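You operate a simulated robot arm through the tools that you are given. There is no shell and no other tool. Be economical: measure what you need, move in short steps, check, and stop when the job is done.

You run a simulated robot arm. Do the job below in one go: nothing can be reset, and whatever is moved stays where it is left.

## Task
Put the black tin on the end bay of the lower shelf. Then take the purple tub and leave it on the laundry table top. Then fetch the pink bottle and stand it on top of the tuna tin. Keep to this order. Set down upright: purple tub, pink bottle.

It is judged by the outcome, as a careful person would: the job done as asked, and still so three seconds after it is handed in. It fails if anything else is knocked over, pushed out of place, dropped, spilled or broken.

## Robot
A 6-joint arm with a two-finger parallel gripper on a trunk, on a base that drives. Base frame: it is fixed to the floor where the robot stands at the start and does not move with it; the origin is under the middle of the robot, x ahead of it, y to its left, z up; the surface under the hand at the start is at about z = 0.86. Readings come in m, rad, newtons and seconds.
Its first joint turns from -2.897 to 2.897 rad. Places, roughly: end bay of the lower shelf (96x17 cm) [-3.68, -1.84, 0.42]; laundry table top [0.7, -0.3, 0.9]; pink bottle [-6.5, 0.25, 1]; tuna tin [-6, 0.25, 1]. Payload 3.43 kg.
Tool frame: the origin (TCP) lies between the finger pads and is the grasp point; the fingertips stand 0.034 m ahead of it; z points along the fingers, y is the line along which they close. Largest opening 0.128 m; finger width 0.024, thickness 0.012; the body of the gripper, 0.048 by 0.13 m, starts 0.096 m behind the TCP.
Orientation is that of the tool frame in the base frame, as [roll, pitch, yaw] about the fixed x, y, z axes, in that order (R = Rz(yaw) Ry(pitch) Rx(roll)). With the fingers straight down and closing along the base's y, the tool's x points along the base's -x, its y along +y and its z along -z.

## Interface
- The arm moves only by the tool servo_tool. Its argument "targets" is text: rows parted by semicolons, each of 7 numbers parted by spaces: the turn, a rotation vector about the tool's x, y, z in rad, then the shift along the tool's x, y, z in m, then the opening in per cent of the stroke, from 0 (shut) to 100 (fully open). In form: wx wy wz x y z grip; .... A call has 1 to 10 rows; each row shifts and turns the commanded pose from where the row before left it, along the tool's axes as they then stand. A row lasts 0.2 s, in which the tool goes at most 0.05 m and 0.15 rad; a call with a longer step from one row to the next is refused whole, and so is a gripper value outside its range. A pose out of reach is approached as far as the arm can. The call stops where the force on the tool passes 40 N (or 10 N more than at its start, if that is more) or the arm is blocked; 0.2 s more then pass. The fingers move at their own pace (about 0.153 m/s each) and stop on an object; they squeeze with about 45 N. The grip force told is the motor's: it shows also when the fingers shut on nothing. Time passes only in rows, and 0.2 s behind the last, so rows that do not move let the fingers close. The reply holds the time, the measured pose of the TCP, the force on the tool along the base axes, the opening and the grip force, in the units named above and with some noise, with the torque about the TCP (base axes, N m) and any sound that the robot's microphone picked up.
- Cameras (640 x 400 px; columns grow to the right, rows downward): "scene" is now at [0.1595, 0.1747, 1.208]; the picture's right is [-0.49, -0.87, 0.00], its down [-0.44, 0.25, -0.87] and it looks along [0.75, -0.43, -0.50] (base axes); focal length 214 px, centre (320, 200). "wrist" rides on the gripper at [0.076, -0.011, -0.16] in the tool frame; the picture's right is [0.15, 0.99, 0.00], its down [-0.88, 0.13, -0.46] and it looks along [-0.45, 0.07, 0.89] (tool axes); focal length 234 px, centre (320, 200). There is no depth. A picture from a camera that has moved, and an enlarged one, comes with that camera's place and axes in the base frame and with its lens.
- get_image(camera): a new picture of that camera. The clock stands still meanwhile.
- steer(legs): drives the robot by 1 to 6 legs, each [ahead, left, turn to the left] in m, m and rad, along the robot's own axes; the way and the turn of a leg run together, so that a leg with both is an arc; at most 1.5 m and 3.142 rad a leg. The arm and the cameras ride along, it lands a little off, and it stops where it bumps. It gives what a move gives.
- turn_head(pan, tilt): turns the head with the scene camera to pan (to the left, within 2.496 rad either way) and tilt (down, from -0.506 to 1.204), counted from straight ahead of the robot. It gives what a move gives.
- inspect(camera, box): a new picture of the part [left, top, right, bottom] of that camera's present view, enlarged. The clock stands still meanwhile.
- close_job(): hands the job in; it is judged then, once.

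Work in short steps. Places have to be worked out from the pictures, the camera data and where the tool is seen: move nearer, look again, correct. Check each grasp and each placing, and mend what went wrong. You have 165 turns and 108 pictures in all, those below and enlarged ones among them. Open the gripper and draw the arm clear of the work before you hand the job in, unless the task says otherwise; then end with one line.

The tools are called by a JSON object that holds its "api" and its "payload". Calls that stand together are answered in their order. servo_tool: Moves the arm, as the interface text tells. Its arguments: {"type":"object","properties":{"targets":{"type":"string"}},"required":["targets"]} The other tools are called the same way: steer (legs) drives the base; turn_head (pan, tilt) turns the head that bears the scene camera; get_image (camera) takes a picture; inspect (camera, box) takes an enlarged picture of a part of a camera's view; close_job () hands the job in.

At the start:

```text
clock: 0.0
position: [0.7862, 0.054, 0.9998]
orientation: [-3.141, 0.0, 3.14]
wrist_force: [-0.2, -0.4, 0.4]
torque: [0.03, -0.05, 0.01]
finger_gap: 0.1281
finger_force: 0.2
robot x, y, heading: [0.0008, -0.0039, 0.0]
head pan, tilt: [-0.515, 0.524]
```

scene: 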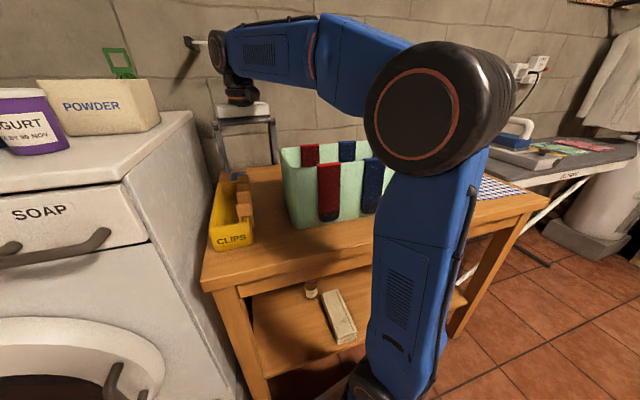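
wrist: 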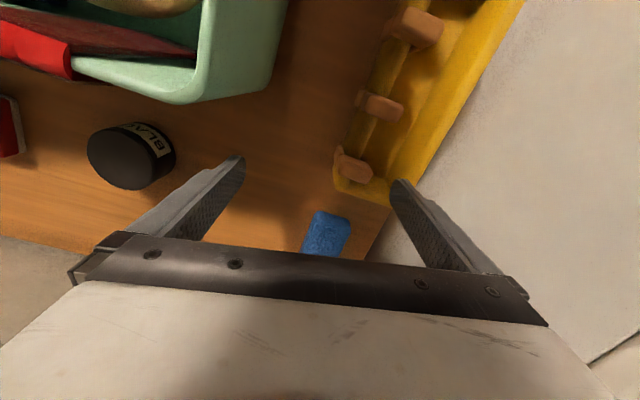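

The wrist view shows a black tin on the table near about (0.82, -0.16), and the scene view shows the purple yogurt tub on the washer. I'll look closer at both before moving.

{"api": "inspect", "payload": {"camera": "wrist", "box": [0, 60, 320, 260]}}

{"api": "turn_head", "payload": {"pan": 0.5, "tilt": 0.5}}

{"api": "get_image", "payload": {"camera": "scene"}}

```text
2.00 times, centred on (160, 160) of wrist
camera zoom: at [0.7112, 0.0423, 1.161], right [-0.15, 0.99, 0.0], down [0.88, 0.13, 0.46], along [0.45, 0.07, -0.89], focal length 468 px, centre (640, 280)
```

zoom: 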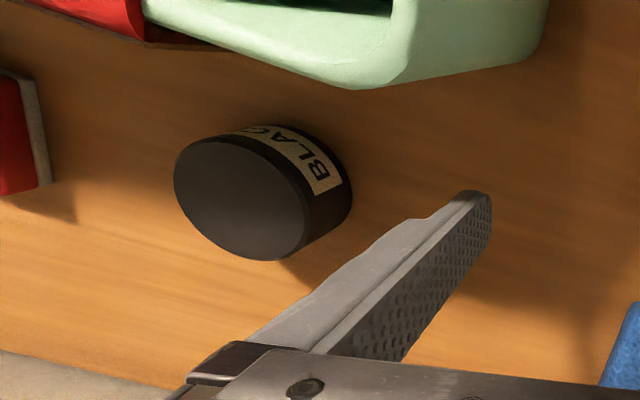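

```text
clock: 1.3
position: [0.7859, 0.0543, 0.9989]
orientation: [3.141, 0.0, -3.141]
wrist_force: [0.5, -0.1, 0.1]
torque: [-0.04, 0.0, 0.0]
finger_gap: 0.1281
finger_force: 0.0
robot x, y, heading: [0.0012, 0.0004, -0.0]
head pan, tilt: [0.499, 0.499]
```

```text
104 pictures are left
camera scene: at [0.1606, 0.2627, 1.2103], right [0.48, -0.88, 0.0], down [-0.42, -0.23, -0.88], along [0.77, 0.42, -0.48], focal length 214 px, centre (320, 200)
```

scene: 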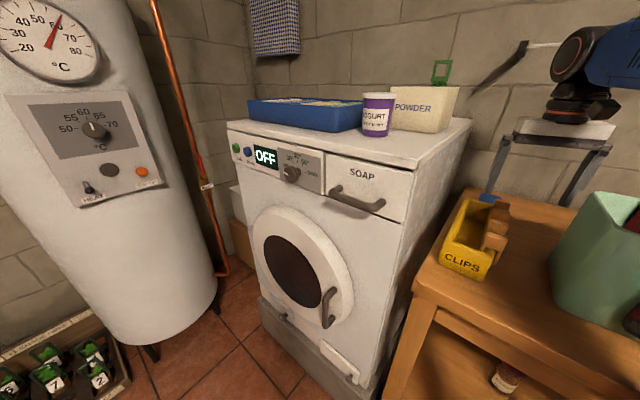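

The tin stands at about (0.828, -0.174), roughly 4 cm tall. The basket is tall beside it, so I raise the hand first and shift over toward the tin to look straight down.

{"api": "servo_tool", "payload": {"targets": "0 0 0 -0.01 0 -0.045 100; 0 0 0 -0.01 -0.02 -0.04 100; 0 0 0 -0.01 -0.045 0 100; 0 0 0 -0.01 -0.045 0 100; 0 0 0 0 -0.045 0 100; 0 0 0 0 -0.04 0 100; 0 0 0 0 -0.03 0 100; 0 0 0 0 0 0 100"}}

{"api": "get_image", "payload": {"camera": "wrist"}}

{"api": "turn_head", "payload": {"pan": -0.2, "tilt": 0.5}}

{"api": "get_image", "payload": {"camera": "scene"}}

```text
clock: 3.1
position: [0.827, -0.1718, 1.083]
orientation: [3.141, 0.001, -3.141]
wrist_force: [0.4, -0.4, -0.6]
torque: [-0.01, 0.04, -0.01]
finger_gap: 0.1277
finger_force: 0.0
robot x, y, heading: [0.0003, 0.0027, -0.001]
head pan, tilt: [0.499, 0.499]
```

```text
103 pictures are left
camera wrist: at [0.7513, -0.1836, 1.2454], right [-0.15, 0.99, 0.0], down [0.88, 0.13, 0.46], along [0.45, 0.07, -0.89], focal length 234 px, centre (320, 200)
```

wrist: 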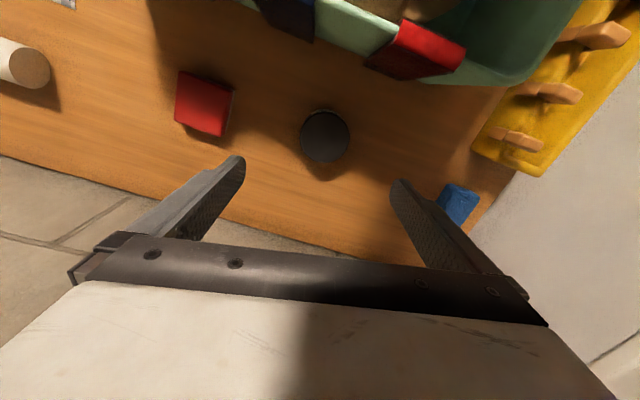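

```text
clock: 4.2
position: [0.8261, -0.1712, 1.0826]
orientation: [-3.141, -0.002, -3.14]
wrist_force: [-0.1, 0.1, -0.5]
torque: [0.03, -0.02, 0.03]
finger_gap: 0.1279
finger_force: 0.2
robot x, y, heading: [-0.0028, -0.0045, 0.001]
head pan, tilt: [-0.201, 0.499]
```

```text
102 pictures are left
camera scene: at [0.1699, 0.2011, 1.2103], right [-0.2, -0.98, 0.0], down [-0.47, 0.1, -0.88], along [0.86, -0.17, -0.48], focal length 214 px, centre (320, 200)
```

scene: 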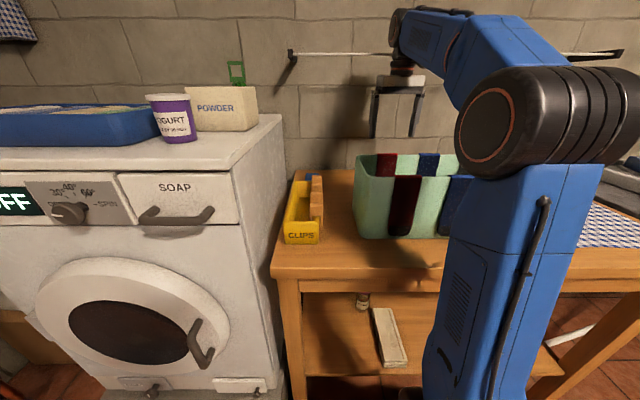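

The tin top is at about (0.821, -0.165), 7 cm across. To keep the camera side of the hand away from the basket I turn the hand 45° and centre it above the tin, then check.

{"api": "servo_tool", "payload": {"targets": "0 0 0 0.005 0.006 0 100; 0 0 0.15 0 0 0 85; 0 0 0.15 0 0 0 85; 0 0 0.15 0 0 0 85; 0 0 0.15 0 0 0 85; 0 0 0.15 0 0 0 85; 0 0 0 0 0 0.04 85; 0 0 0 0 0 0.04 85; 0 0 0 0 0 0 85"}}

{"api": "get_image", "payload": {"camera": "wrist"}}

```text
clock: 6.2
position: [0.8186, -0.1637, 1.005]
orientation: [-3.141, 0.001, 2.392]
wrist_force: [-0.7, 0.2, -0.5]
torque: [0.01, 0.03, 0.01]
finger_gap: 0.1089
finger_force: 0.0
robot x, y, heading: [-0.0033, 0.0014, 0.005]
head pan, tilt: [-0.201, 0.499]
```

```text
101 pictures are left
camera wrist: at [0.7566, -0.1205, 1.1657], right [0.57, 0.82, 0.0], down [0.73, -0.5, 0.46], along [0.38, -0.26, -0.89], focal length 234 px, centre (320, 200)
```

wrist: 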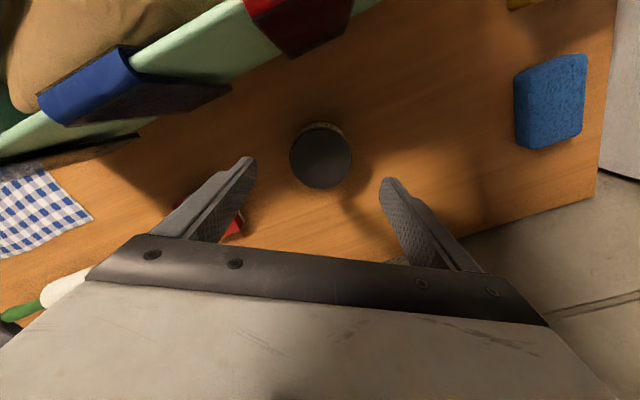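

The tin is centred at (0.822, -0.165), matching the hand. I descend 10 cm so the fingertips stop just above the table, then grip.

{"api": "servo_tool", "payload": {"targets": "0 0 0 -0.001 0.002 0.04 85; 0 0 0 0 0 0.04 85; 0 0 0 0 0 0.022 85; 0 0 0 0 0 0 85; 0 0 0 0 0 0 40; 0 0 0 0 0 0 40; 0 0 0 0 0 0 40; 0 0 0 0 0 0 30"}}

{"api": "get_image", "payload": {"camera": "wrist"}}

```text
clock: 8.0
position: [0.8221, -0.1653, 0.9027]
orientation: [3.14, 0.001, 2.393]
wrist_force: [-0.9, 0.1, -0.1]
torque: [0.0, -0.01, -0.02]
finger_gap: 0.0707
finger_force: 44.7
robot x, y, heading: [0.0014, 0.0019, -0.003]
head pan, tilt: [-0.201, 0.499]
```

```text
100 pictures are left
camera wrist: at [0.7607, -0.1222, 1.0644], right [0.57, 0.82, 0.0], down [0.73, -0.5, 0.46], along [0.38, -0.26, -0.89], focal length 234 px, centre (320, 200)
```

wrist: 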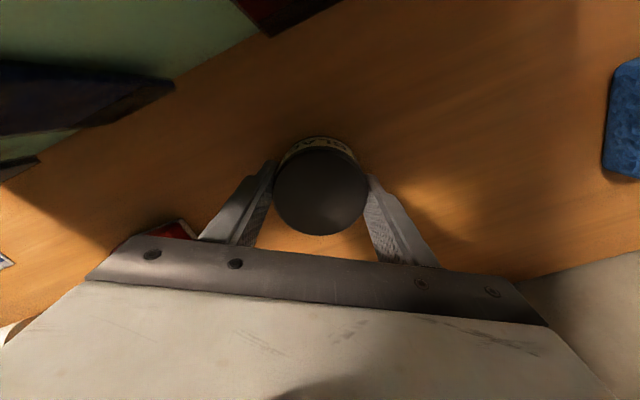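

The tin is gripped (gap 0.071, 45 N). I lift it straight up.

{"api": "servo_tool", "payload": {"targets": "0 0 0 0 0 -0.02 30; 0 0 0 0 0 -0.04 30; 0 0 0 0 0 -0.05 30; 0 0 0 0 0 -0.05 30; 0 0 0 0 0 -0.05 30; 0 0 0 0 0 -0.05 30; 0 0 0 0 0 -0.04 30; 0 0 0 0 0 0 30"}}

{"api": "turn_head", "payload": {"pan": -2.4, "tilt": 0.3}}

{"api": "get_image", "payload": {"camera": "scene"}}

{"api": "turn_head", "payload": {"pan": 2.49, "tilt": 0.3}}

{"api": "get_image", "payload": {"camera": "scene"}}

```text
clock: 9.8
position: [0.8254, -0.1629, 1.1536]
orientation: [3.141, 0.001, 2.394]
wrist_force: [0.0, 0.2, -0.4]
torque: [0.02, -0.01, 0.01]
finger_gap: 0.0705
finger_force: 44.8
out of reach, approached as far as the arm can: row 6, 7
robot x, y, heading: [-0.0001, 0.0012, 0.0]
head pan, tilt: [-0.201, 0.499]
```

```text
clock: 11.8
position: [0.8245, -0.1643, 1.1538]
orientation: [3.141, 0.002, 2.392]
wrist_force: [-0.4, 0.8, -2.0]
torque: [-0.02, 0.0, 0.01]
finger_gap: 0.0704
finger_force: 45.4
robot x, y, heading: [-0.0011, -0.002, 0.003]
head pan, tilt: [-2.4, 0.3]
```

```text
99 pictures are left
camera scene: at [0.012, 0.156, 1.2287], right [-0.68, 0.74, 0.0], down [0.22, 0.2, -0.96], along [-0.7, -0.65, -0.3], focal length 214 px, centre (320, 200)
```

scene: 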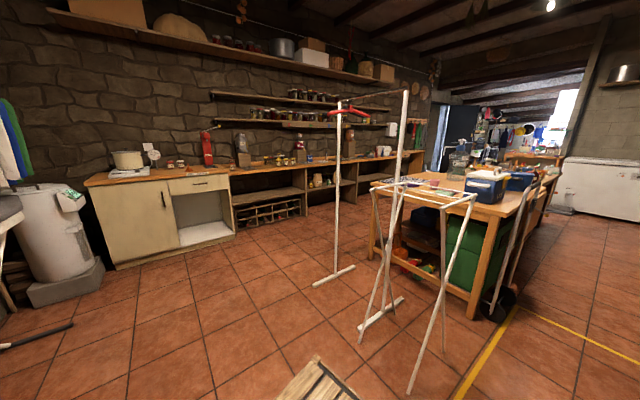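

```text
clock: 15.7
position: [0.8245, -0.1647, 1.1541]
orientation: [-3.141, 0.003, 2.393]
wrist_force: [0.6, -0.7, -0.6]
torque: [-0.02, 0.01, 0.01]
finger_gap: 0.0706
finger_force: 44.5
robot x, y, heading: [0.0028, -0.0005, -0.001]
head pan, tilt: [2.491, 0.3]
```

```text
98 pictures are left
camera scene: at [0.0065, 0.2757, 1.2288], right [0.61, 0.8, 0.0], down [0.23, -0.18, -0.96], along [-0.76, 0.58, -0.3], focal length 214 px, centre (320, 200)
```

scene: 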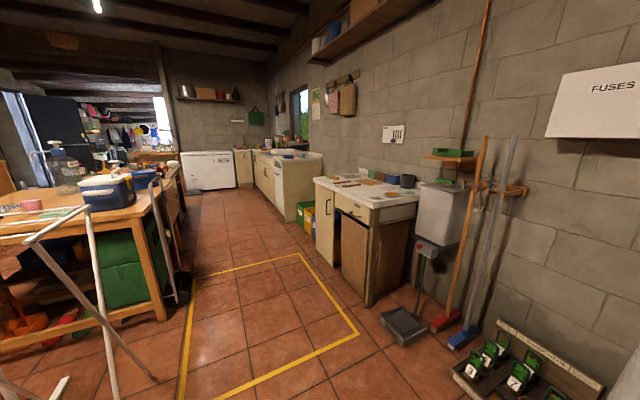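

The bay is under the bench behind me, past a garment rail. I must first fold the arm, going around the basket rather than over it: slide the hand left, then pull back and up.

{"api": "servo_tool", "payload": {"targets": "0 0 0 0.0377 0.0298 0 30; 0 0 0 0.0377 0.0298 0 30; 0 0 0 0.0377 0.0298 0 30; 0 0 0 0.0377 0.0298 0 30; 0 0 0 0.0377 0.0298 0 30; 0 0 0 0.0377 0.0298 0 30; 0 0 0 0 0 0 30"}}

{"api": "turn_head", "payload": {"pan": 0.3, "tilt": 0.4}}

{"api": "get_image", "payload": {"camera": "scene"}}

```text
clock: 17.3
position: [0.777, 0.1219, 1.152]
orientation: [-3.14, 0.0, 2.391]
wrist_force: [0.3, 0.2, -0.4]
torque: [-0.02, 0.01, 0.0]
finger_gap: 0.0705
finger_force: 44.9
robot x, y, heading: [-0.002, -0.0002, 0.0]
head pan, tilt: [2.491, 0.3]
```

```text
clock: 19.3
position: [0.7783, 0.1208, 1.1523]
orientation: [-3.14, -0.001, 2.393]
wrist_force: [-0.3, -0.9, -0.5]
torque: [-0.01, 0.0, 0.0]
finger_gap: 0.0704
finger_force: 45.0
robot x, y, heading: [-0.0004, -0.004, -0.001]
head pan, tilt: [0.3, 0.4]
```

```text
97 pictures are left
camera scene: at [0.1692, 0.2466, 1.2195], right [0.3, -0.96, 0.0], down [-0.37, -0.12, -0.92], along [0.88, 0.27, -0.39], focal length 214 px, centre (320, 200)
```

scene: 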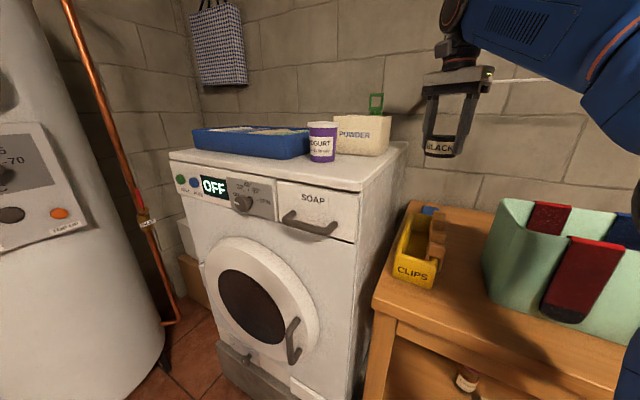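

The tin is secure and clear of the basket. I pull the hand back and up to fold the arm.

{"api": "servo_tool", "payload": {"targets": "0 0 0 0.032 -0.03 -0.01 30; 0 0 0 0.032 -0.03 -0.01 30; 0 0 0 0.032 -0.03 -0.01 30; 0 0 0 0.032 -0.03 -0.01 30; 0 0 0 0.032 -0.03 -0.01 30; 0 0 0 0.032 -0.03 -0.01 30; 0 0 0 0.032 -0.03 -0.01 30; 0 0 0 0.032 -0.03 -0.01 30; 0 0 0 0 0 0 30"}}

{"api": "turn_head", "payload": {"pan": -1.5, "tilt": 0.7}}

{"api": "get_image", "payload": {"camera": "scene"}}

{"api": "turn_head", "payload": {"pan": -2.49, "tilt": 0.9}}

{"api": "get_image", "payload": {"camera": "scene"}}

```text
clock: 21.3
position: [0.4375, 0.1286, 1.1492]
orientation: [3.137, 0.002, 2.393]
wrist_force: [-0.2, -0.5, -1.0]
torque: [0.02, 0.03, 0.01]
finger_gap: 0.0704
finger_force: 45.4
out of reach, approached as far as the arm can: row 3, 4, 5, 6, 7, 8
robot x, y, heading: [-0.0022, -0.0006, -0.004]
head pan, tilt: [0.3, 0.4]
```

```text
clock: 23.1
position: [0.4369, 0.1274, 1.1499]
orientation: [3.137, -0.001, 2.393]
wrist_force: [-0.1, -0.1, -0.3]
torque: [-0.03, 0.01, 0.01]
finger_gap: 0.0706
finger_force: 44.7
robot x, y, heading: [0.0007, -0.002, 0.0]
head pan, tilt: [-1.499, 0.7]
```

```text
96 pictures are left
camera scene: at [0.0868, 0.1344, 1.1926], right [-1.0, -0.07, 0.0], down [-0.05, 0.64, -0.77], along [0.06, -0.76, -0.64], focal length 214 px, centre (320, 200)
```

scene: 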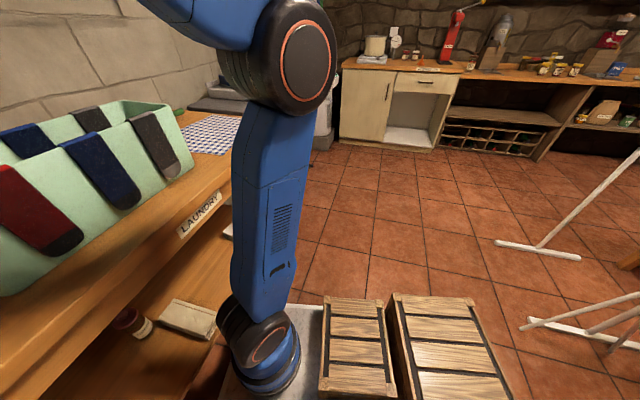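

```text
clock: 24.4
position: [0.4368, 0.1279, 1.1485]
orientation: [3.135, 0.001, 2.392]
wrist_force: [0.9, -0.3, -0.4]
torque: [0.04, -0.03, 0.0]
finger_gap: 0.0704
finger_force: 44.8
robot x, y, heading: [-0.0002, 0.0031, -0.001]
head pan, tilt: [-2.491, 0.901]
```

```text
95 pictures are left
camera scene: at [0.0207, 0.1733, 1.1765], right [-0.61, 0.8, 0.0], down [0.62, 0.48, -0.62], along [-0.49, -0.38, -0.78], focal length 214 px, centre (320, 200)
```

scene: 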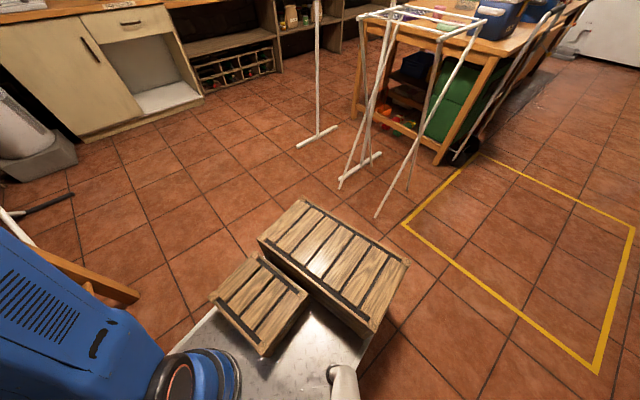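

The crates appear to sit on my own base plate. I'll strafe right with a slight back-off, then look again to confirm position and clearance.

{"api": "steer", "payload": {"legs": [[-0.1, -0.7, 0], [-0.05, -0.7, 0]]}}

{"api": "get_image", "payload": {"camera": "scene"}}

{"api": "turn_head", "payload": {"pan": -2.2, "tilt": 0.35}}

{"api": "get_image", "payload": {"camera": "scene"}}

```text
clock: 27.2
position: [0.3606, -0.3301, 1.1493]
orientation: [3.134, -0.001, 2.413]
wrist_force: [-0.4, 1.3, -1.2]
torque: [-0.01, 0.02, 0.01]
finger_gap: 0.0704
finger_force: 45.2
robot x, y, heading: [-0.0745, -0.4721, 0.016]
head pan, tilt: [-2.491, 0.901]
stopped in leg 1: the robot was blocked; the commanded pose is now the measured one
```

```text
94 pictures are left
camera scene: at [-0.0567, -0.2925, 1.1765], right [-0.62, 0.78, 0.0], down [0.61, 0.49, -0.62], along [-0.49, -0.39, -0.78], focal length 214 px, centre (320, 200)
```

scene: 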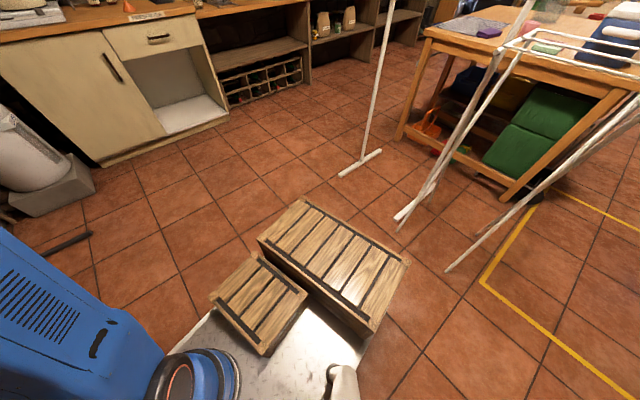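

```text
clock: 28.1
position: [0.3606, -0.3282, 1.1487]
orientation: [3.135, -0.001, 2.413]
wrist_force: [0.4, 0.7, 0.0]
torque: [0.0, 0.01, 0.03]
finger_gap: 0.0706
finger_force: 45.1
robot x, y, heading: [-0.0731, -0.4673, 0.018]
head pan, tilt: [-2.201, 0.351]
```

```text
93 pictures are left
camera scene: at [-0.0509, -0.3218, 1.224], right [-0.82, 0.57, 0.0], down [0.2, 0.28, -0.94], along [-0.54, -0.77, -0.34], focal length 214 px, centre (320, 200)
```

scene: 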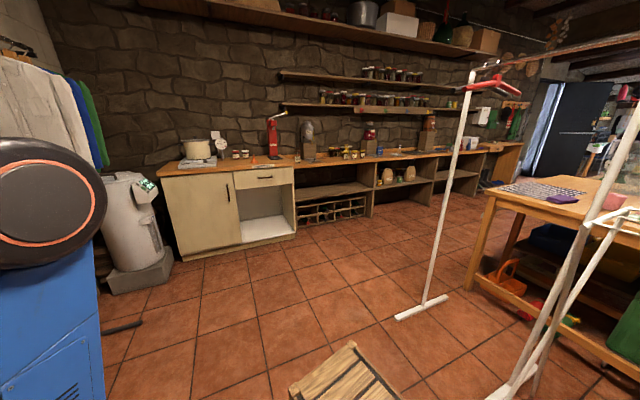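

The crates ride with me, but I was blocked at y≈-0.47. I look toward my right front side to see what I touched.

{"api": "turn_head", "payload": {"pan": -1.3, "tilt": 0.95}}

{"api": "get_image", "payload": {"camera": "scene"}}

{"api": "turn_head", "payload": {"pan": -0.9, "tilt": 0.6}}

{"api": "get_image", "payload": {"camera": "scene"}}

```text
clock: 29.3
position: [0.3614, -0.3306, 1.1496]
orientation: [3.134, 0.001, 2.413]
wrist_force: [-1.0, 0.2, -0.6]
torque: [0.01, 0.0, 0.01]
finger_gap: 0.0708
finger_force: 45.5
robot x, y, heading: [-0.0774, -0.4655, 0.021]
head pan, tilt: [-1.3, 0.949]
```

```text
92 pictures are left
camera scene: at [0.0232, -0.3152, 1.1729], right [-0.96, -0.29, 0.0], down [-0.23, 0.78, -0.58], along [0.17, -0.56, -0.81], focal length 214 px, centre (320, 200)
```

scene: 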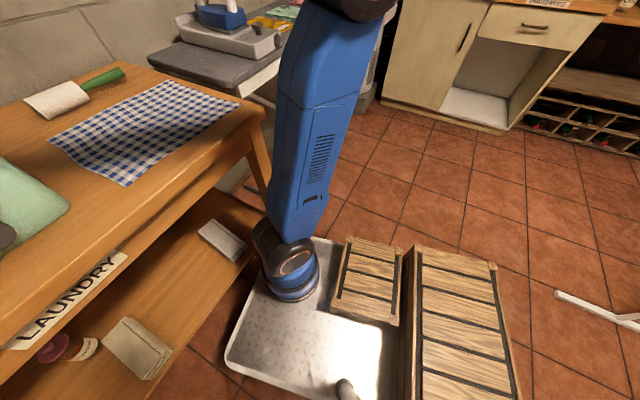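

```text
clock: 30.2
position: [0.3603, -0.3294, 1.1497]
orientation: [3.136, -0.001, 2.412]
wrist_force: [0.2, 0.4, -0.8]
torque: [-0.01, 0.0, -0.01]
finger_gap: 0.0704
finger_force: 45.1
robot x, y, heading: [-0.0723, -0.4665, 0.02]
head pan, tilt: [-0.901, 0.6]
```

```text
91 pictures are left
camera scene: at [0.0587, -0.3136, 1.2012], right [-0.77, -0.64, 0.0], down [-0.36, 0.44, -0.82], along [0.52, -0.64, -0.57], focal length 214 px, centre (320, 200)
```

scene: 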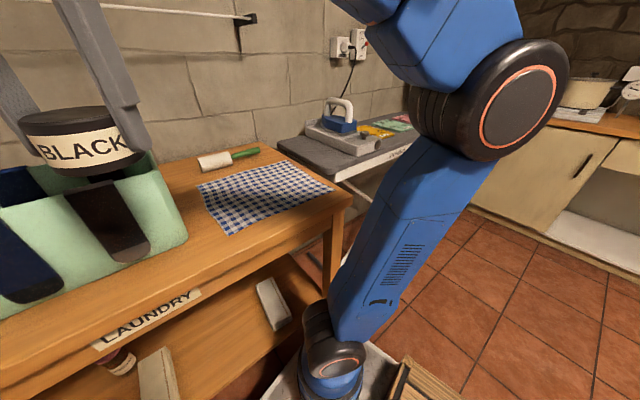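

My wide base front (reaches ~0.46 m ahead) met the laundry table's leg. I back straight off 0.25 m first, then strafe right and check.

{"api": "steer", "payload": {"legs": [[-0.25, 0, -0.02], [0, -1.0, 0]]}}

{"api": "turn_head", "payload": {"pan": -2.49, "tilt": 0.4}}

{"api": "get_image", "payload": {"camera": "scene"}}

```text
clock: 36.8
position: [0.1145, -1.3386, 1.1497]
orientation: [3.135, 0.001, 2.391]
wrist_force: [-0.2, 0.5, -0.9]
torque: [-0.01, 0.0, -0.02]
finger_gap: 0.0705
finger_force: 44.8
robot x, y, heading: [-0.3223, -1.4653, -0.001]
head pan, tilt: [-0.901, 0.6]
```

```text
clock: 38.5
position: [0.114, -1.3382, 1.15]
orientation: [3.133, 0.001, 2.391]
wrist_force: [1.1, 0.3, -1.1]
torque: [0.02, -0.01, 0.01]
finger_gap: 0.0704
finger_force: 44.4
robot x, y, heading: [-0.3232, -1.4636, 0.0]
head pan, tilt: [-2.491, 0.4]
```

```text
90 pictures are left
camera scene: at [-0.3151, -1.3026, 1.2195], right [-0.61, 0.8, 0.0], down [0.31, 0.24, -0.92], along [-0.73, -0.56, -0.39], focal length 214 px, centre (320, 200)
```

scene: 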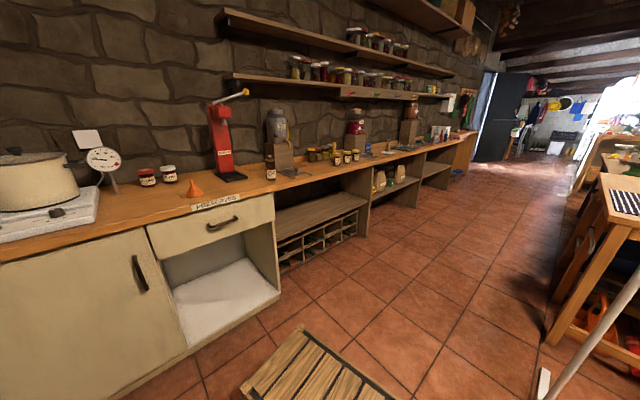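

The target bay is the rightmost one under the bench (bench runs slightly skewed, about -0.2 rad). I turn to be parallel with the bench and reverse along the corridor in two legs, keeping clear of the rail's foot.

{"api": "steer", "payload": {"legs": [[0, 0, -0.2], [-1.458, -0.255, 0], [-1.204, -0.1, 0]]}}

{"api": "turn_head", "payload": {"pan": -2.3, "tilt": 0.5}}

{"api": "get_image", "payload": {"camera": "scene"}}

```text
clock: 52.4
position: [-2.5639, -1.2066, 1.149]
orientation: [3.135, 0.0, 2.167]
wrist_force: [0.5, -0.3, -1.7]
torque: [0.02, 0.01, -0.01]
finger_gap: 0.0703
finger_force: 45.3
robot x, y, heading: [-3.0187, -1.2323, -0.227]
head pan, tilt: [-2.491, 0.4]
```

```text
clock: 53.1
position: [-2.5661, -1.206, 1.1512]
orientation: [3.134, 0.001, 2.165]
wrist_force: [-0.2, -0.3, 0.0]
torque: [-0.03, 0.02, 0.0]
finger_gap: 0.0706
finger_force: 45.4
robot x, y, heading: [-3.0163, -1.2316, -0.227]
head pan, tilt: [-2.3, 0.499]
```

```text
89 pictures are left
camera scene: at [-2.9654, -1.0902, 1.2104], right [-0.58, 0.82, 0.0], down [0.39, 0.28, -0.88], along [-0.72, -0.51, -0.48], focal length 214 px, centre (320, 200)
```

scene: 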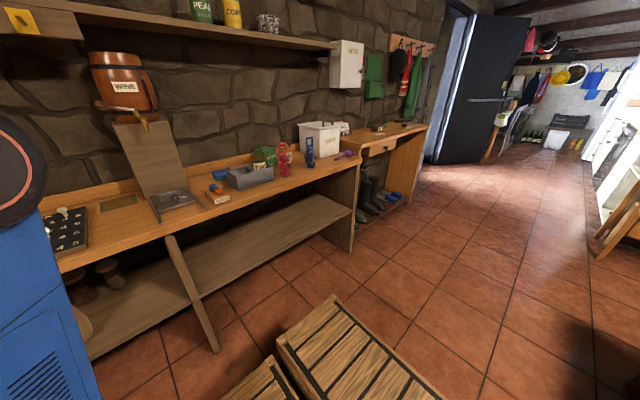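

Now the bay is plain: empty shelf between the slanted divider and the end panel, its front edge from about (-4.18,-1.68) to (-3.16,-1.84), with the counter at about z 0.8. I trim my heading to the bench and reverse 0.86 m so that the arm column stands opposite the bay.

{"api": "steer", "payload": {"legs": [[0, 0, 0.07], [-0.861, -0.054, 0]]}}

{"api": "turn_head", "payload": {"pan": -1.9, "tilt": 0.75}}

{"api": "get_image", "payload": {"camera": "scene"}}

```text
clock: 58.1
position: [-3.4177, -1.0943, 1.1496]
orientation: [3.134, -0.001, 2.23]
wrist_force: [-0.3, -0.4, -1.5]
torque: [-0.05, 0.02, 0.0]
finger_gap: 0.0707
finger_force: 44.8
robot x, y, heading: [-3.8675, -1.1488, -0.162]
head pan, tilt: [-2.3, 0.499]
```

```text
clock: 58.9
position: [-3.4179, -1.0959, 1.1505]
orientation: [3.135, 0.001, 2.227]
wrist_force: [0.4, -0.3, -0.7]
torque: [-0.02, -0.01, -0.02]
finger_gap: 0.0705
finger_force: 45.2
robot x, y, heading: [-3.8732, -1.1507, -0.166]
head pan, tilt: [-1.901, 0.75]
```

```text
88 pictures are left
camera scene: at [-3.7936, -1.0203, 1.1884], right [-0.88, 0.47, 0.0], down [0.32, 0.6, -0.73], along [-0.35, -0.64, -0.68], focal length 214 px, centre (320, 200)
```

scene: 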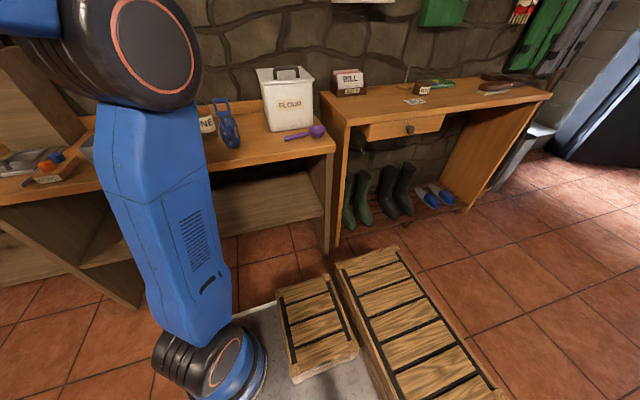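

I've arrived; the arm's shoulder is low on the deck at about (-3.58,-1.35). Facing the bench would give the elbow room to fold backward, so I check the space on my left/behind for the turn.

{"api": "turn_head", "payload": {"pan": 1.3, "tilt": 0.6}}

{"api": "get_image", "payload": {"camera": "scene"}}

{"api": "turn_head", "payload": {"pan": 2.45, "tilt": 0.5}}

{"api": "get_image", "payload": {"camera": "scene"}}

```text
clock: 61.7
position: [-3.4169, -1.0968, 1.1506]
orientation: [3.134, 0.001, 2.229]
wrist_force: [-0.5, 0.4, -1.3]
torque: [0.0, 0.02, -0.02]
finger_gap: 0.0708
finger_force: 45.0
robot x, y, heading: [-3.8723, -1.1475, -0.162]
head pan, tilt: [1.3, 0.6]
```

```text
87 pictures are left
camera scene: at [-3.717, -0.8672, 1.2013], right [0.91, -0.42, 0.0], down [-0.24, -0.51, -0.83], along [0.35, 0.75, -0.56], focal length 214 px, centre (320, 200)
```

scene: 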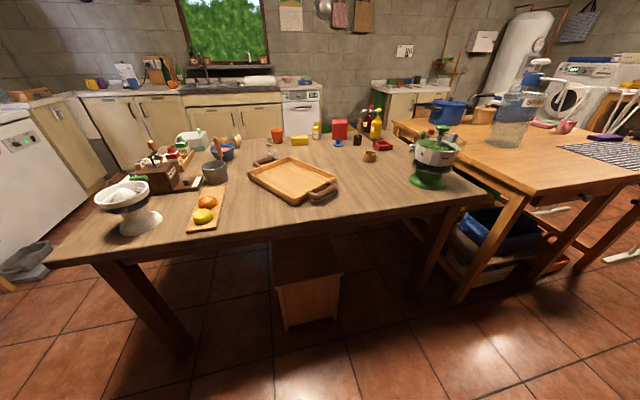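

```text
clock: 63.0
position: [-3.4192, -1.0966, 1.1497]
orientation: [3.136, 0.0, 2.229]
wrist_force: [0.8, 0.0, -1.2]
torque: [0.01, 0.02, 0.0]
finger_gap: 0.0703
finger_force: 44.9
robot x, y, heading: [-3.8704, -1.1476, -0.161]
head pan, tilt: [2.45, 0.499]
```

```text
86 pictures are left
camera scene: at [-3.8139, -0.8787, 1.2103], right [0.75, 0.66, 0.0], down [0.31, -0.36, -0.88], along [-0.58, 0.66, -0.48], focal length 214 px, centre (320, 200)
```

scene: 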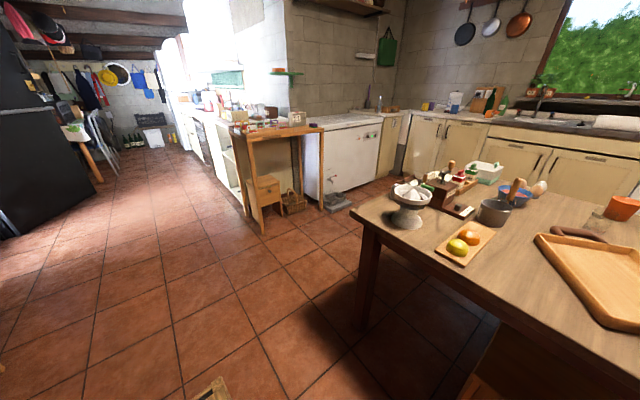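

There is room to turn: the kitchen table edge is about 0.65 m off. I shift a bit ahead-left, then turn right to face the bay squarely.

{"api": "steer", "payload": {"legs": [[0.391, 0.153, 0], [0, 0, -1.565]]}}

{"api": "turn_head", "payload": {"pan": 0.0, "tilt": 0.6}}

{"api": "get_image", "payload": {"camera": "scene"}}

```text
clock: 69.4
position: [-3.4118, -1.5162, 1.1498]
orientation: [3.134, 0.0, 0.656]
wrist_force: [0.3, -0.2, -1.1]
torque: [-0.01, 0.02, 0.0]
finger_gap: 0.0703
finger_force: 45.0
robot x, y, heading: [-3.4655, -1.067, -1.736]
head pan, tilt: [2.45, 0.499]
```

```text
clock: 71.6
position: [-3.4125, -1.517, 1.1501]
orientation: [3.136, 0.0, 0.656]
wrist_force: [-1.0, 0.1, -1.2]
torque: [0.0, -0.01, 0.01]
finger_gap: 0.0701
finger_force: 45.1
robot x, y, heading: [-3.4628, -1.0621, -1.739]
head pan, tilt: [0.0, 0.6]
```

```text
85 pictures are left
camera scene: at [-3.2759, -1.2677, 1.2013], right [-0.99, 0.16, 0.0], down [0.09, 0.56, -0.83], along [-0.14, -0.81, -0.56], focal length 214 px, centre (320, 200)
```

scene: 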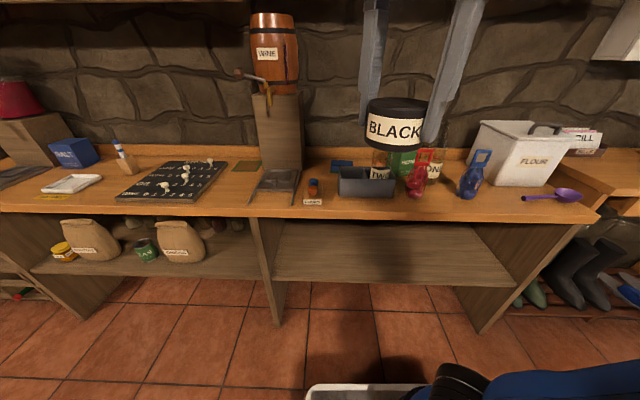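

The view is clear: shelf front edge at y≈-1.745 near x≈-3.66, counter ~0.78 high. I turn the hand so its closing line runs along the bench, and bring the tin in front of the bay centre.

{"api": "servo_tool", "payload": {"targets": "0 0 -0.149 0 0 0 30; 0 0 -0.149 0 0 0 30; 0 0 -0.149 0 0 0 30; 0 0 -0.149 0 0 0 30; 0 0 -0.149 -0.018 -0.043 0 30; 0 0 0 -0.018 -0.043 0 30; 0 0 0 -0.018 -0.043 0 30; 0 0 0 -0.018 -0.043 0 30; 0 0 0 -0.018 -0.043 0 30; 0 0 0 0 0 0 30"}}

{"api": "servo_tool", "payload": {"targets": "0 0 0 0 0 0.04 30; 0 0 0 0 0 0.05 30; 0 0 0 0 0 0.05 30; 0 0 0 0 0 0.05 30; 0 0 0 0 0 0.05 30; 0 0 0 0 0 0.05 30; 0 0 0 0 0 0.03 30; 0 0 0 0 0 0 30"}}

{"api": "get_image", "payload": {"camera": "scene"}}

```text
clock: 73.8
position: [-3.6383, -1.5654, 1.1405]
orientation: [3.137, 0.004, 1.403]
wrist_force: [0.2, 0.0, -1.0]
torque: [-0.01, -0.02, -0.03]
finger_gap: 0.0703
finger_force: 45.1
out of reach, approached as far as the arm can: row 5, 6
robot x, y, heading: [-3.4645, -1.0625, -1.739]
head pan, tilt: [0.0, 0.6]
```

```text
clock: 75.6
position: [-3.6365, -1.5672, 0.8173]
orientation: [3.137, 0.005, 1.402]
wrist_force: [-0.7, -0.1, -1.3]
torque: [-0.01, -0.02, 0.03]
finger_gap: 0.0705
finger_force: 45.0
robot x, y, heading: [-3.4629, -1.0629, -1.735]
head pan, tilt: [0.0, 0.6]
```

```text
84 pictures are left
camera scene: at [-3.2759, -1.2677, 1.2013], right [-0.99, 0.17, 0.0], down [0.09, 0.56, -0.83], along [-0.14, -0.81, -0.56], focal length 214 px, centre (320, 200)
```

scene: 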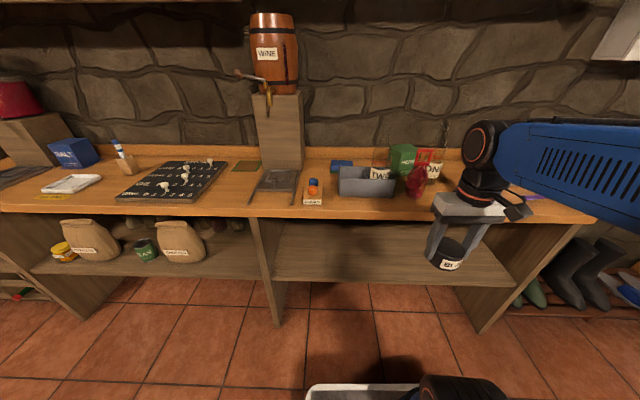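

The hand is in front of the bay at z 0.82. I go down to 0.62 and tilt the hand so the fingers point down and into the bay.

{"api": "servo_tool", "payload": {"targets": "0 0 0 0 0 0.05 30; 0 0 0 0 0 0.05 30; 0 0 0 0 0 0.05 30; 0 0 0 0 0 0.04 30; 0 -0.14 0 0 0 0 30; 0 -0.14 0 0 0 0 30; 0 -0.14 0 0 0 0 30; 0 -0.14 0 0 0 0 30; 0 -0.14 0 0 0 0 30; 0 0 0 0 0 0 30"}}

{"api": "get_image", "payload": {"camera": "scene"}}

{"api": "get_image", "payload": {"camera": "wrist"}}

```text
clock: 77.8
position: [-3.6592, -1.6551, 0.7628]
orientation: [3.134, 0.703, 1.397]
wrist_force: [0.6, 0.1, -0.9]
torque: [0.04, -0.03, -0.02]
finger_gap: 0.0704
finger_force: 45.2
out of reach, approached as far as the arm can: row 4, 5, 6, 7, 8, 9
robot x, y, heading: [-3.4643, -1.0674, -1.735]
head pan, tilt: [0.0, 0.6]
```

```text
83 pictures are left
camera scene: at [-3.276, -1.2678, 1.2013], right [-0.99, 0.17, 0.0], down [0.09, 0.56, -0.83], along [-0.14, -0.81, -0.56], focal length 214 px, centre (320, 200)
```

scene: 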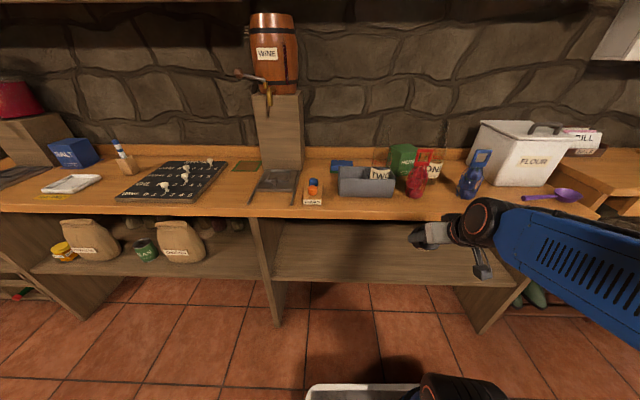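

```text
82 pictures are left
camera wrist: at [-3.6415, -1.4951, 0.8362], right [0.99, -0.06, -0.09], down [0.06, -0.39, 0.92], along [-0.09, -0.92, -0.39], focal length 234 px, centre (320, 200)
```

wrist: 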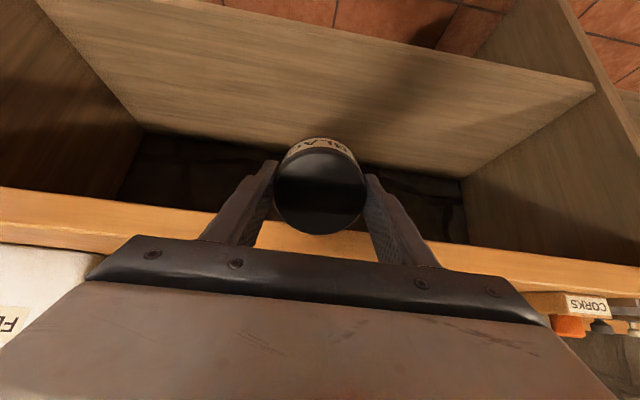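

That low, tilted pose is too close in for the arm to fold into. I undo the tilt, raise the hand, and shift the base left 0.33 m so I can reach the bay diagonally with more radius.

{"api": "servo_tool", "payload": {"targets": "0 0.14 0 0 0 0 30; 0 0.14 0 0 0 0 30; 0 0.14 0 0 0 0 30; 0 0.14 0 0 0 0 30; 0 0.14 0 0 0 0 30; 0 0 0 0 0 -0.05 30; 0 0 0 0 0 -0.05 30; 0 0 0 0 0 -0.05 30; 0 0 0 0 0 -0.05 30; 0 0 0 0 0 0 30"}}

{"api": "steer", "payload": {"legs": [[0, 0.33, 0]]}}

{"api": "get_image", "payload": {"camera": "scene"}}

```text
clock: 80.0
position: [-3.6604, -1.6528, 0.9619]
orientation: [3.135, 0.004, 1.402]
wrist_force: [0.5, 0.4, -1.1]
torque: [-0.02, -0.02, 0.0]
finger_gap: 0.0704
finger_force: 44.8
robot x, y, heading: [-3.4664, -1.0651, -1.739]
head pan, tilt: [0.0, 0.6]
```

```text
clock: 82.2
position: [-3.3307, -1.7067, 0.961]
orientation: [3.138, 0.006, 1.402]
wrist_force: [-0.5, 0.8, -0.9]
torque: [-0.02, -0.02, 0.02]
finger_gap: 0.0706
finger_force: 45.4
robot x, y, heading: [-3.1384, -1.122, -1.732]
head pan, tilt: [0.0, 0.6]
```

```text
81 pictures are left
camera scene: at [-2.9475, -1.3221, 1.2013], right [-0.99, 0.16, 0.0], down [0.09, 0.56, -0.83], along [-0.13, -0.81, -0.56], focal length 214 px, centre (320, 200)
```

scene: 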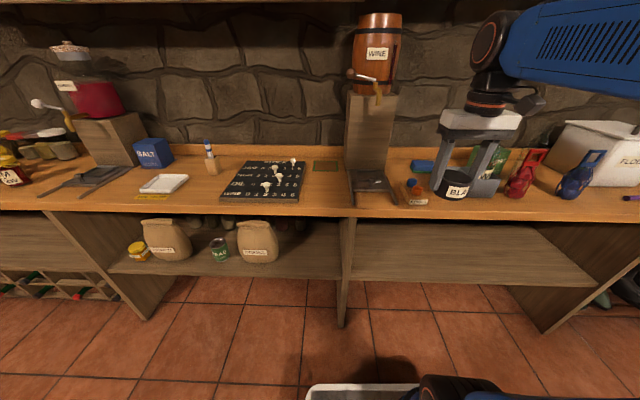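

Commanded pose is reset to measured after an unreachable target. I draw the hand back from the edge, slide right along the bench to x≈-3.79, then lower in front of the bay.

{"api": "servo_tool", "payload": {"targets": "0 0 0 0.05 0 0 30; 0 0 0 0.05 -0 0 30; 0 0 0 0 -0.05 0 30; 0 0 0 0 -0.05 0 30; 0 0 0 0 -0.05 0 30; 0 0 0 0 -0.05 0 30; 0 0 0 0 -0.05 0 30; 0 0 0 0 -0.05 0 30; 0 0 0 0 -0.05 0 30; 0 0 0 0 -0.05 0 30"}}

{"api": "servo_tool", "payload": {"targets": "0 0 0 0 -0.05 0 30; 0 0 0 0 -0.04 0.02 30; 0 0 0 0 0 0.05 30; 0 0 0 0 0 0.05 30; 0 0 0 0 0 0.05 30; 0 0 0 0 0 0.05 30; 0 0 0 0 0 0.05 30; 0 0 0 0 0 0.05 30; 0 0 0 0 0 0 30"}}

{"api": "get_image", "payload": {"camera": "scene"}}

```text
clock: 84.4
position: [-3.709, -1.5426, 0.9607]
orientation: [3.139, 0.003, 1.401]
wrist_force: [1.4, 0.5, -0.9]
torque: [-0.05, 0.06, 0.0]
finger_gap: 0.0706
finger_force: 45.3
robot x, y, heading: [-3.1373, -1.1199, -1.735]
head pan, tilt: [0.0, 0.6]
```

```text
clock: 86.4
position: [-3.796, -1.5285, 0.6366]
orientation: [3.138, 0.005, 1.401]
wrist_force: [-0.4, 0.5, -1.4]
torque: [-0.02, -0.02, 0.0]
finger_gap: 0.0706
finger_force: 45.1
robot x, y, heading: [-3.1368, -1.1196, -1.731]
head pan, tilt: [0.0, 0.6]
```

```text
80 pictures are left
camera scene: at [-2.9476, -1.3221, 1.2013], right [-0.99, 0.16, 0.0], down [0.09, 0.56, -0.83], along [-0.13, -0.81, -0.57], focal length 214 px, centre (320, 200)
```

scene: 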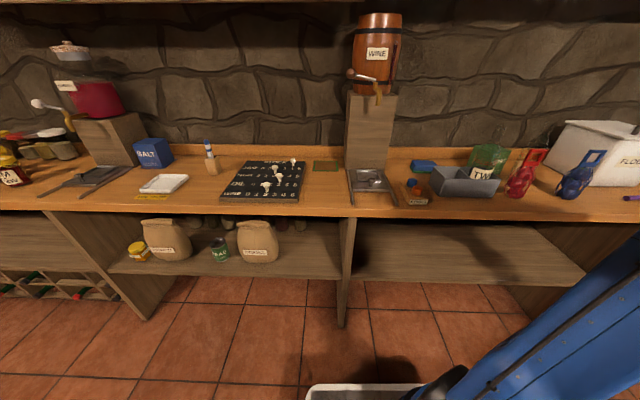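

Reached z 0.64 in front of the bay. Now I tilt in small steps here and check with the wrist camera.

{"api": "servo_tool", "payload": {"targets": "0 -0.14 0 0 0 0 30; 0 -0.14 0 0 0 0 30; 0 -0.14 0 0 0 0 30; 0 -0.14 0 0 0 0 30; 0 -0.14 0 0 0 0 30; 0 0 0 0 0 0 30"}}

{"api": "get_image", "payload": {"camera": "wrist"}}

```text
clock: 87.8
position: [-3.7955, -1.5276, 0.6373]
orientation: [3.134, 0.704, 1.399]
wrist_force: [0.3, 0.3, -1.5]
torque: [0.0, 0.0, 0.0]
finger_gap: 0.0704
finger_force: 45.0
robot x, y, heading: [-3.1388, -1.1206, -1.737]
head pan, tilt: [0.0, 0.6]
```

```text
79 pictures are left
camera wrist: at [-3.7791, -1.3675, 0.7116], right [0.99, -0.06, -0.09], down [0.06, -0.39, 0.92], along [-0.09, -0.92, -0.38], focal length 234 px, centre (320, 200)
```

wrist: 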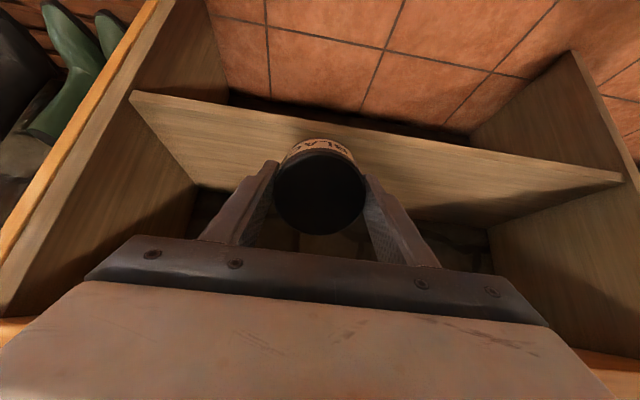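

Tilt of 40° succeeded, and the shelf front edge is confirmed at y≈-1.716 near x=-3.83. I lower 11 cm and move 24 cm inward, still above the shelf.

{"api": "servo_tool", "payload": {"targets": "0 0 0 0.0231 0 0.0272 30; 0 0 0 0.0231 0 0.0272 30; 0 0 0 0.0231 0 0.0272 30; 0 0 0 -0.0374 0 0.0317 30; 0 0 0 -0.0374 0 0.0317 30; 0 0 0 -0.0374 0 0.0317 30; 0 0 0 -0.0374 0 0.0317 30; 0 0 0 -0.0374 0 0.0317 30; 0 0 0 0 0 0 30"}}

{"api": "get_image", "payload": {"camera": "wrist"}}

{"api": "get_image", "payload": {"camera": "scene"}}

```text
clock: 89.8
position: [-3.8366, -1.7698, 0.5301]
orientation: [3.136, 0.706, 1.398]
wrist_force: [0.3, -0.9, -0.8]
torque: [0.0, 0.0, 0.01]
finger_gap: 0.0708
finger_force: 44.9
robot x, y, heading: [-3.1383, -1.1197, -1.733]
head pan, tilt: [0.0, 0.6]
```

```text
78 pictures are left
camera wrist: at [-3.8195, -1.6089, 0.605], right [0.99, -0.06, -0.09], down [0.06, -0.39, 0.92], along [-0.09, -0.92, -0.39], focal length 234 px, centre (320, 200)
```

wrist: 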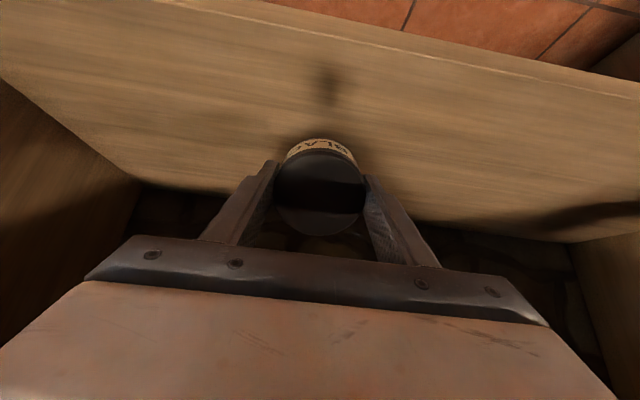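

```text
77 pictures are left
camera scene: at [-2.9476, -1.3221, 1.2013], right [-0.99, 0.16, 0.0], down [0.09, 0.56, -0.82], along [-0.13, -0.81, -0.57], focal length 214 px, centre (320, 200)
```

scene: 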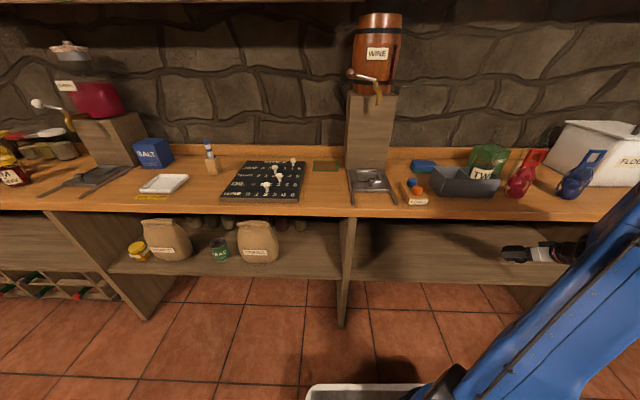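

The tin hovers over the shelf about 5 cm inside the edge. I lower gently until its lower rim touches.

{"api": "servo_tool", "payload": {"targets": "0 0 0 0.013 0 0.0153 30; 0 0 0 0.013 0 0.0153 30; 0 0 0 0.0052 0 0.0061 30; 0 0 0 0.0026 0 0.0031 30; 0 0 0 0 0 0 30"}}

{"api": "get_image", "payload": {"camera": "wrist"}}

```text
clock: 91.0
position: [-3.8371, -1.7694, 0.479]
orientation: [3.135, 0.707, 1.398]
wrist_force: [0.3, -0.7, -1.4]
torque: [0.03, -0.02, -0.01]
finger_gap: 0.0704
finger_force: 44.8
robot x, y, heading: [-3.1327, -1.1212, -1.734]
head pan, tilt: [0.0, 0.6]
```

```text
76 pictures are left
camera wrist: at [-3.8202, -1.6096, 0.5529], right [0.99, -0.06, -0.09], down [0.06, -0.39, 0.92], along [-0.09, -0.92, -0.39], focal length 234 px, centre (320, 200)
```

wrist: 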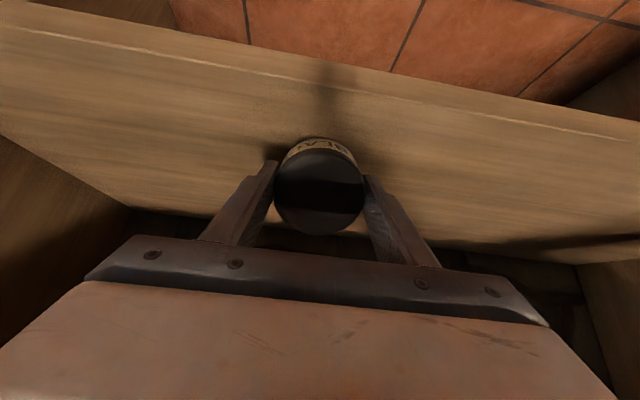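

No contact yet. I keep lowering in 3 mm steps, watching the force.

{"api": "servo_tool", "payload": {"targets": "0 0 0 0.0019 0 0.0023 30; 0 0 0 0.0019 0 0.0023 30; 0 0 0 0.0019 0 0.0023 30; 0 0 0 0 0 0 30"}}

```text
clock: 92.0
position: [-3.8383, -1.7705, 0.4719]
orientation: [3.136, 0.705, 1.398]
wrist_force: [-6.4, -6.3, 22.9]
torque: [-0.39, 0.44, -0.02]
finger_gap: 0.0705
finger_force: 45.5
robot x, y, heading: [-3.1378, -1.1158, -1.738]
head pan, tilt: [0.0, 0.6]
```

Contact at z≈0.472 (23 N). I release; the tin should settle flat onto its base just inward of the fingers.

{"api": "servo_tool", "payload": {"targets": "0 0 0 -0.0006 0 -0.0008 30; 0 0 0 0 0 0 70; 0 0 0 0 0 0 75; 0 0 0 0 0 0 75; 0 0 0 0 0 0 75"}}

{"api": "get_image", "payload": {"camera": "wrist"}}

```text
clock: 93.2
position: [-3.8374, -1.7706, 0.4701]
orientation: [3.135, 0.703, 1.399]
wrist_force: [-0.3, -0.5, -0.2]
torque: [0.03, -0.02, -0.01]
finger_gap: 0.0963
finger_force: 0.1
robot x, y, heading: [-3.1407, -1.1202, -1.734]
head pan, tilt: [0.0, 0.6]
```

```text
75 pictures are left
camera wrist: at [-3.8195, -1.6091, 0.5451], right [0.99, -0.06, -0.09], down [0.06, -0.39, 0.92], along [-0.09, -0.92, -0.39], focal length 234 px, centre (320, 200)
```

wrist: 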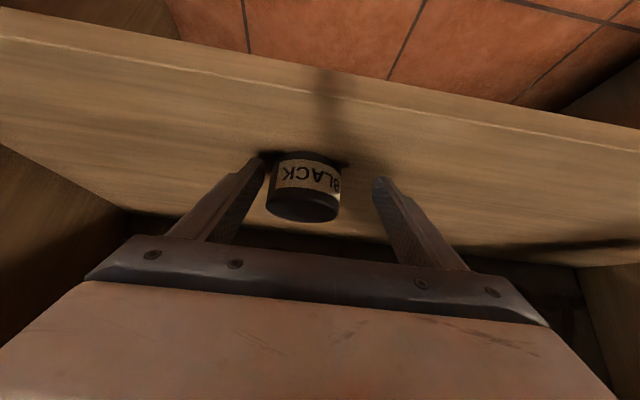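

The black tin stands upright on the shelf. I open fully and withdraw straight outward.

{"api": "servo_tool", "payload": {"targets": "0 0 0 0 0 0 100; 0 0 0 0 0 0 100; 0 0 0 0.0374 0 -0.0317 100; 0 0 0 0.0374 0 -0.0317 100; 0 0 0 0.0374 0 -0.0317 100; 0 0 0 0.0374 0 -0.0317 100; 0 0 0 0.0374 0 -0.0317 100; 0 0 0 -0.0323 0 -0.038 100; 0 0 0 -0.0323 0 -0.038 100; 0 0 0 0 0 0 100"}}

{"api": "get_image", "payload": {"camera": "wrist"}}

```text
clock: 95.4
position: [-3.7918, -1.5281, 0.5714]
orientation: [3.132, 0.706, 1.398]
wrist_force: [0.5, -0.1, 0.2]
torque: [0.01, -0.03, 0.0]
finger_gap: 0.1282
finger_force: 0.0
robot x, y, heading: [-3.1357, -1.1229, -1.737]
head pan, tilt: [0.0, 0.6]
```

```text
74 pictures are left
camera wrist: at [-3.7757, -1.3675, 0.6462], right [0.99, -0.06, -0.09], down [0.06, -0.39, 0.92], along [-0.09, -0.92, -0.39], focal length 234 px, centre (320, 200)
```

wrist: 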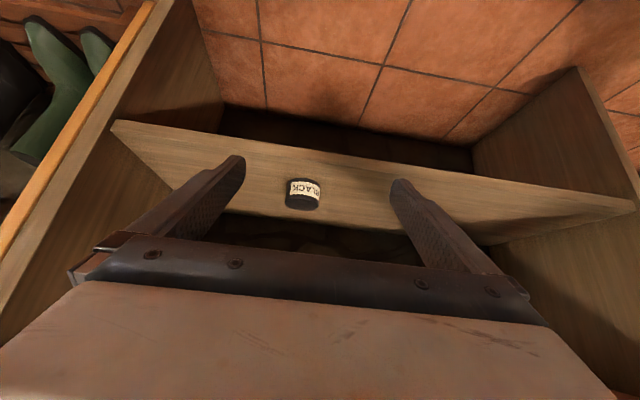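

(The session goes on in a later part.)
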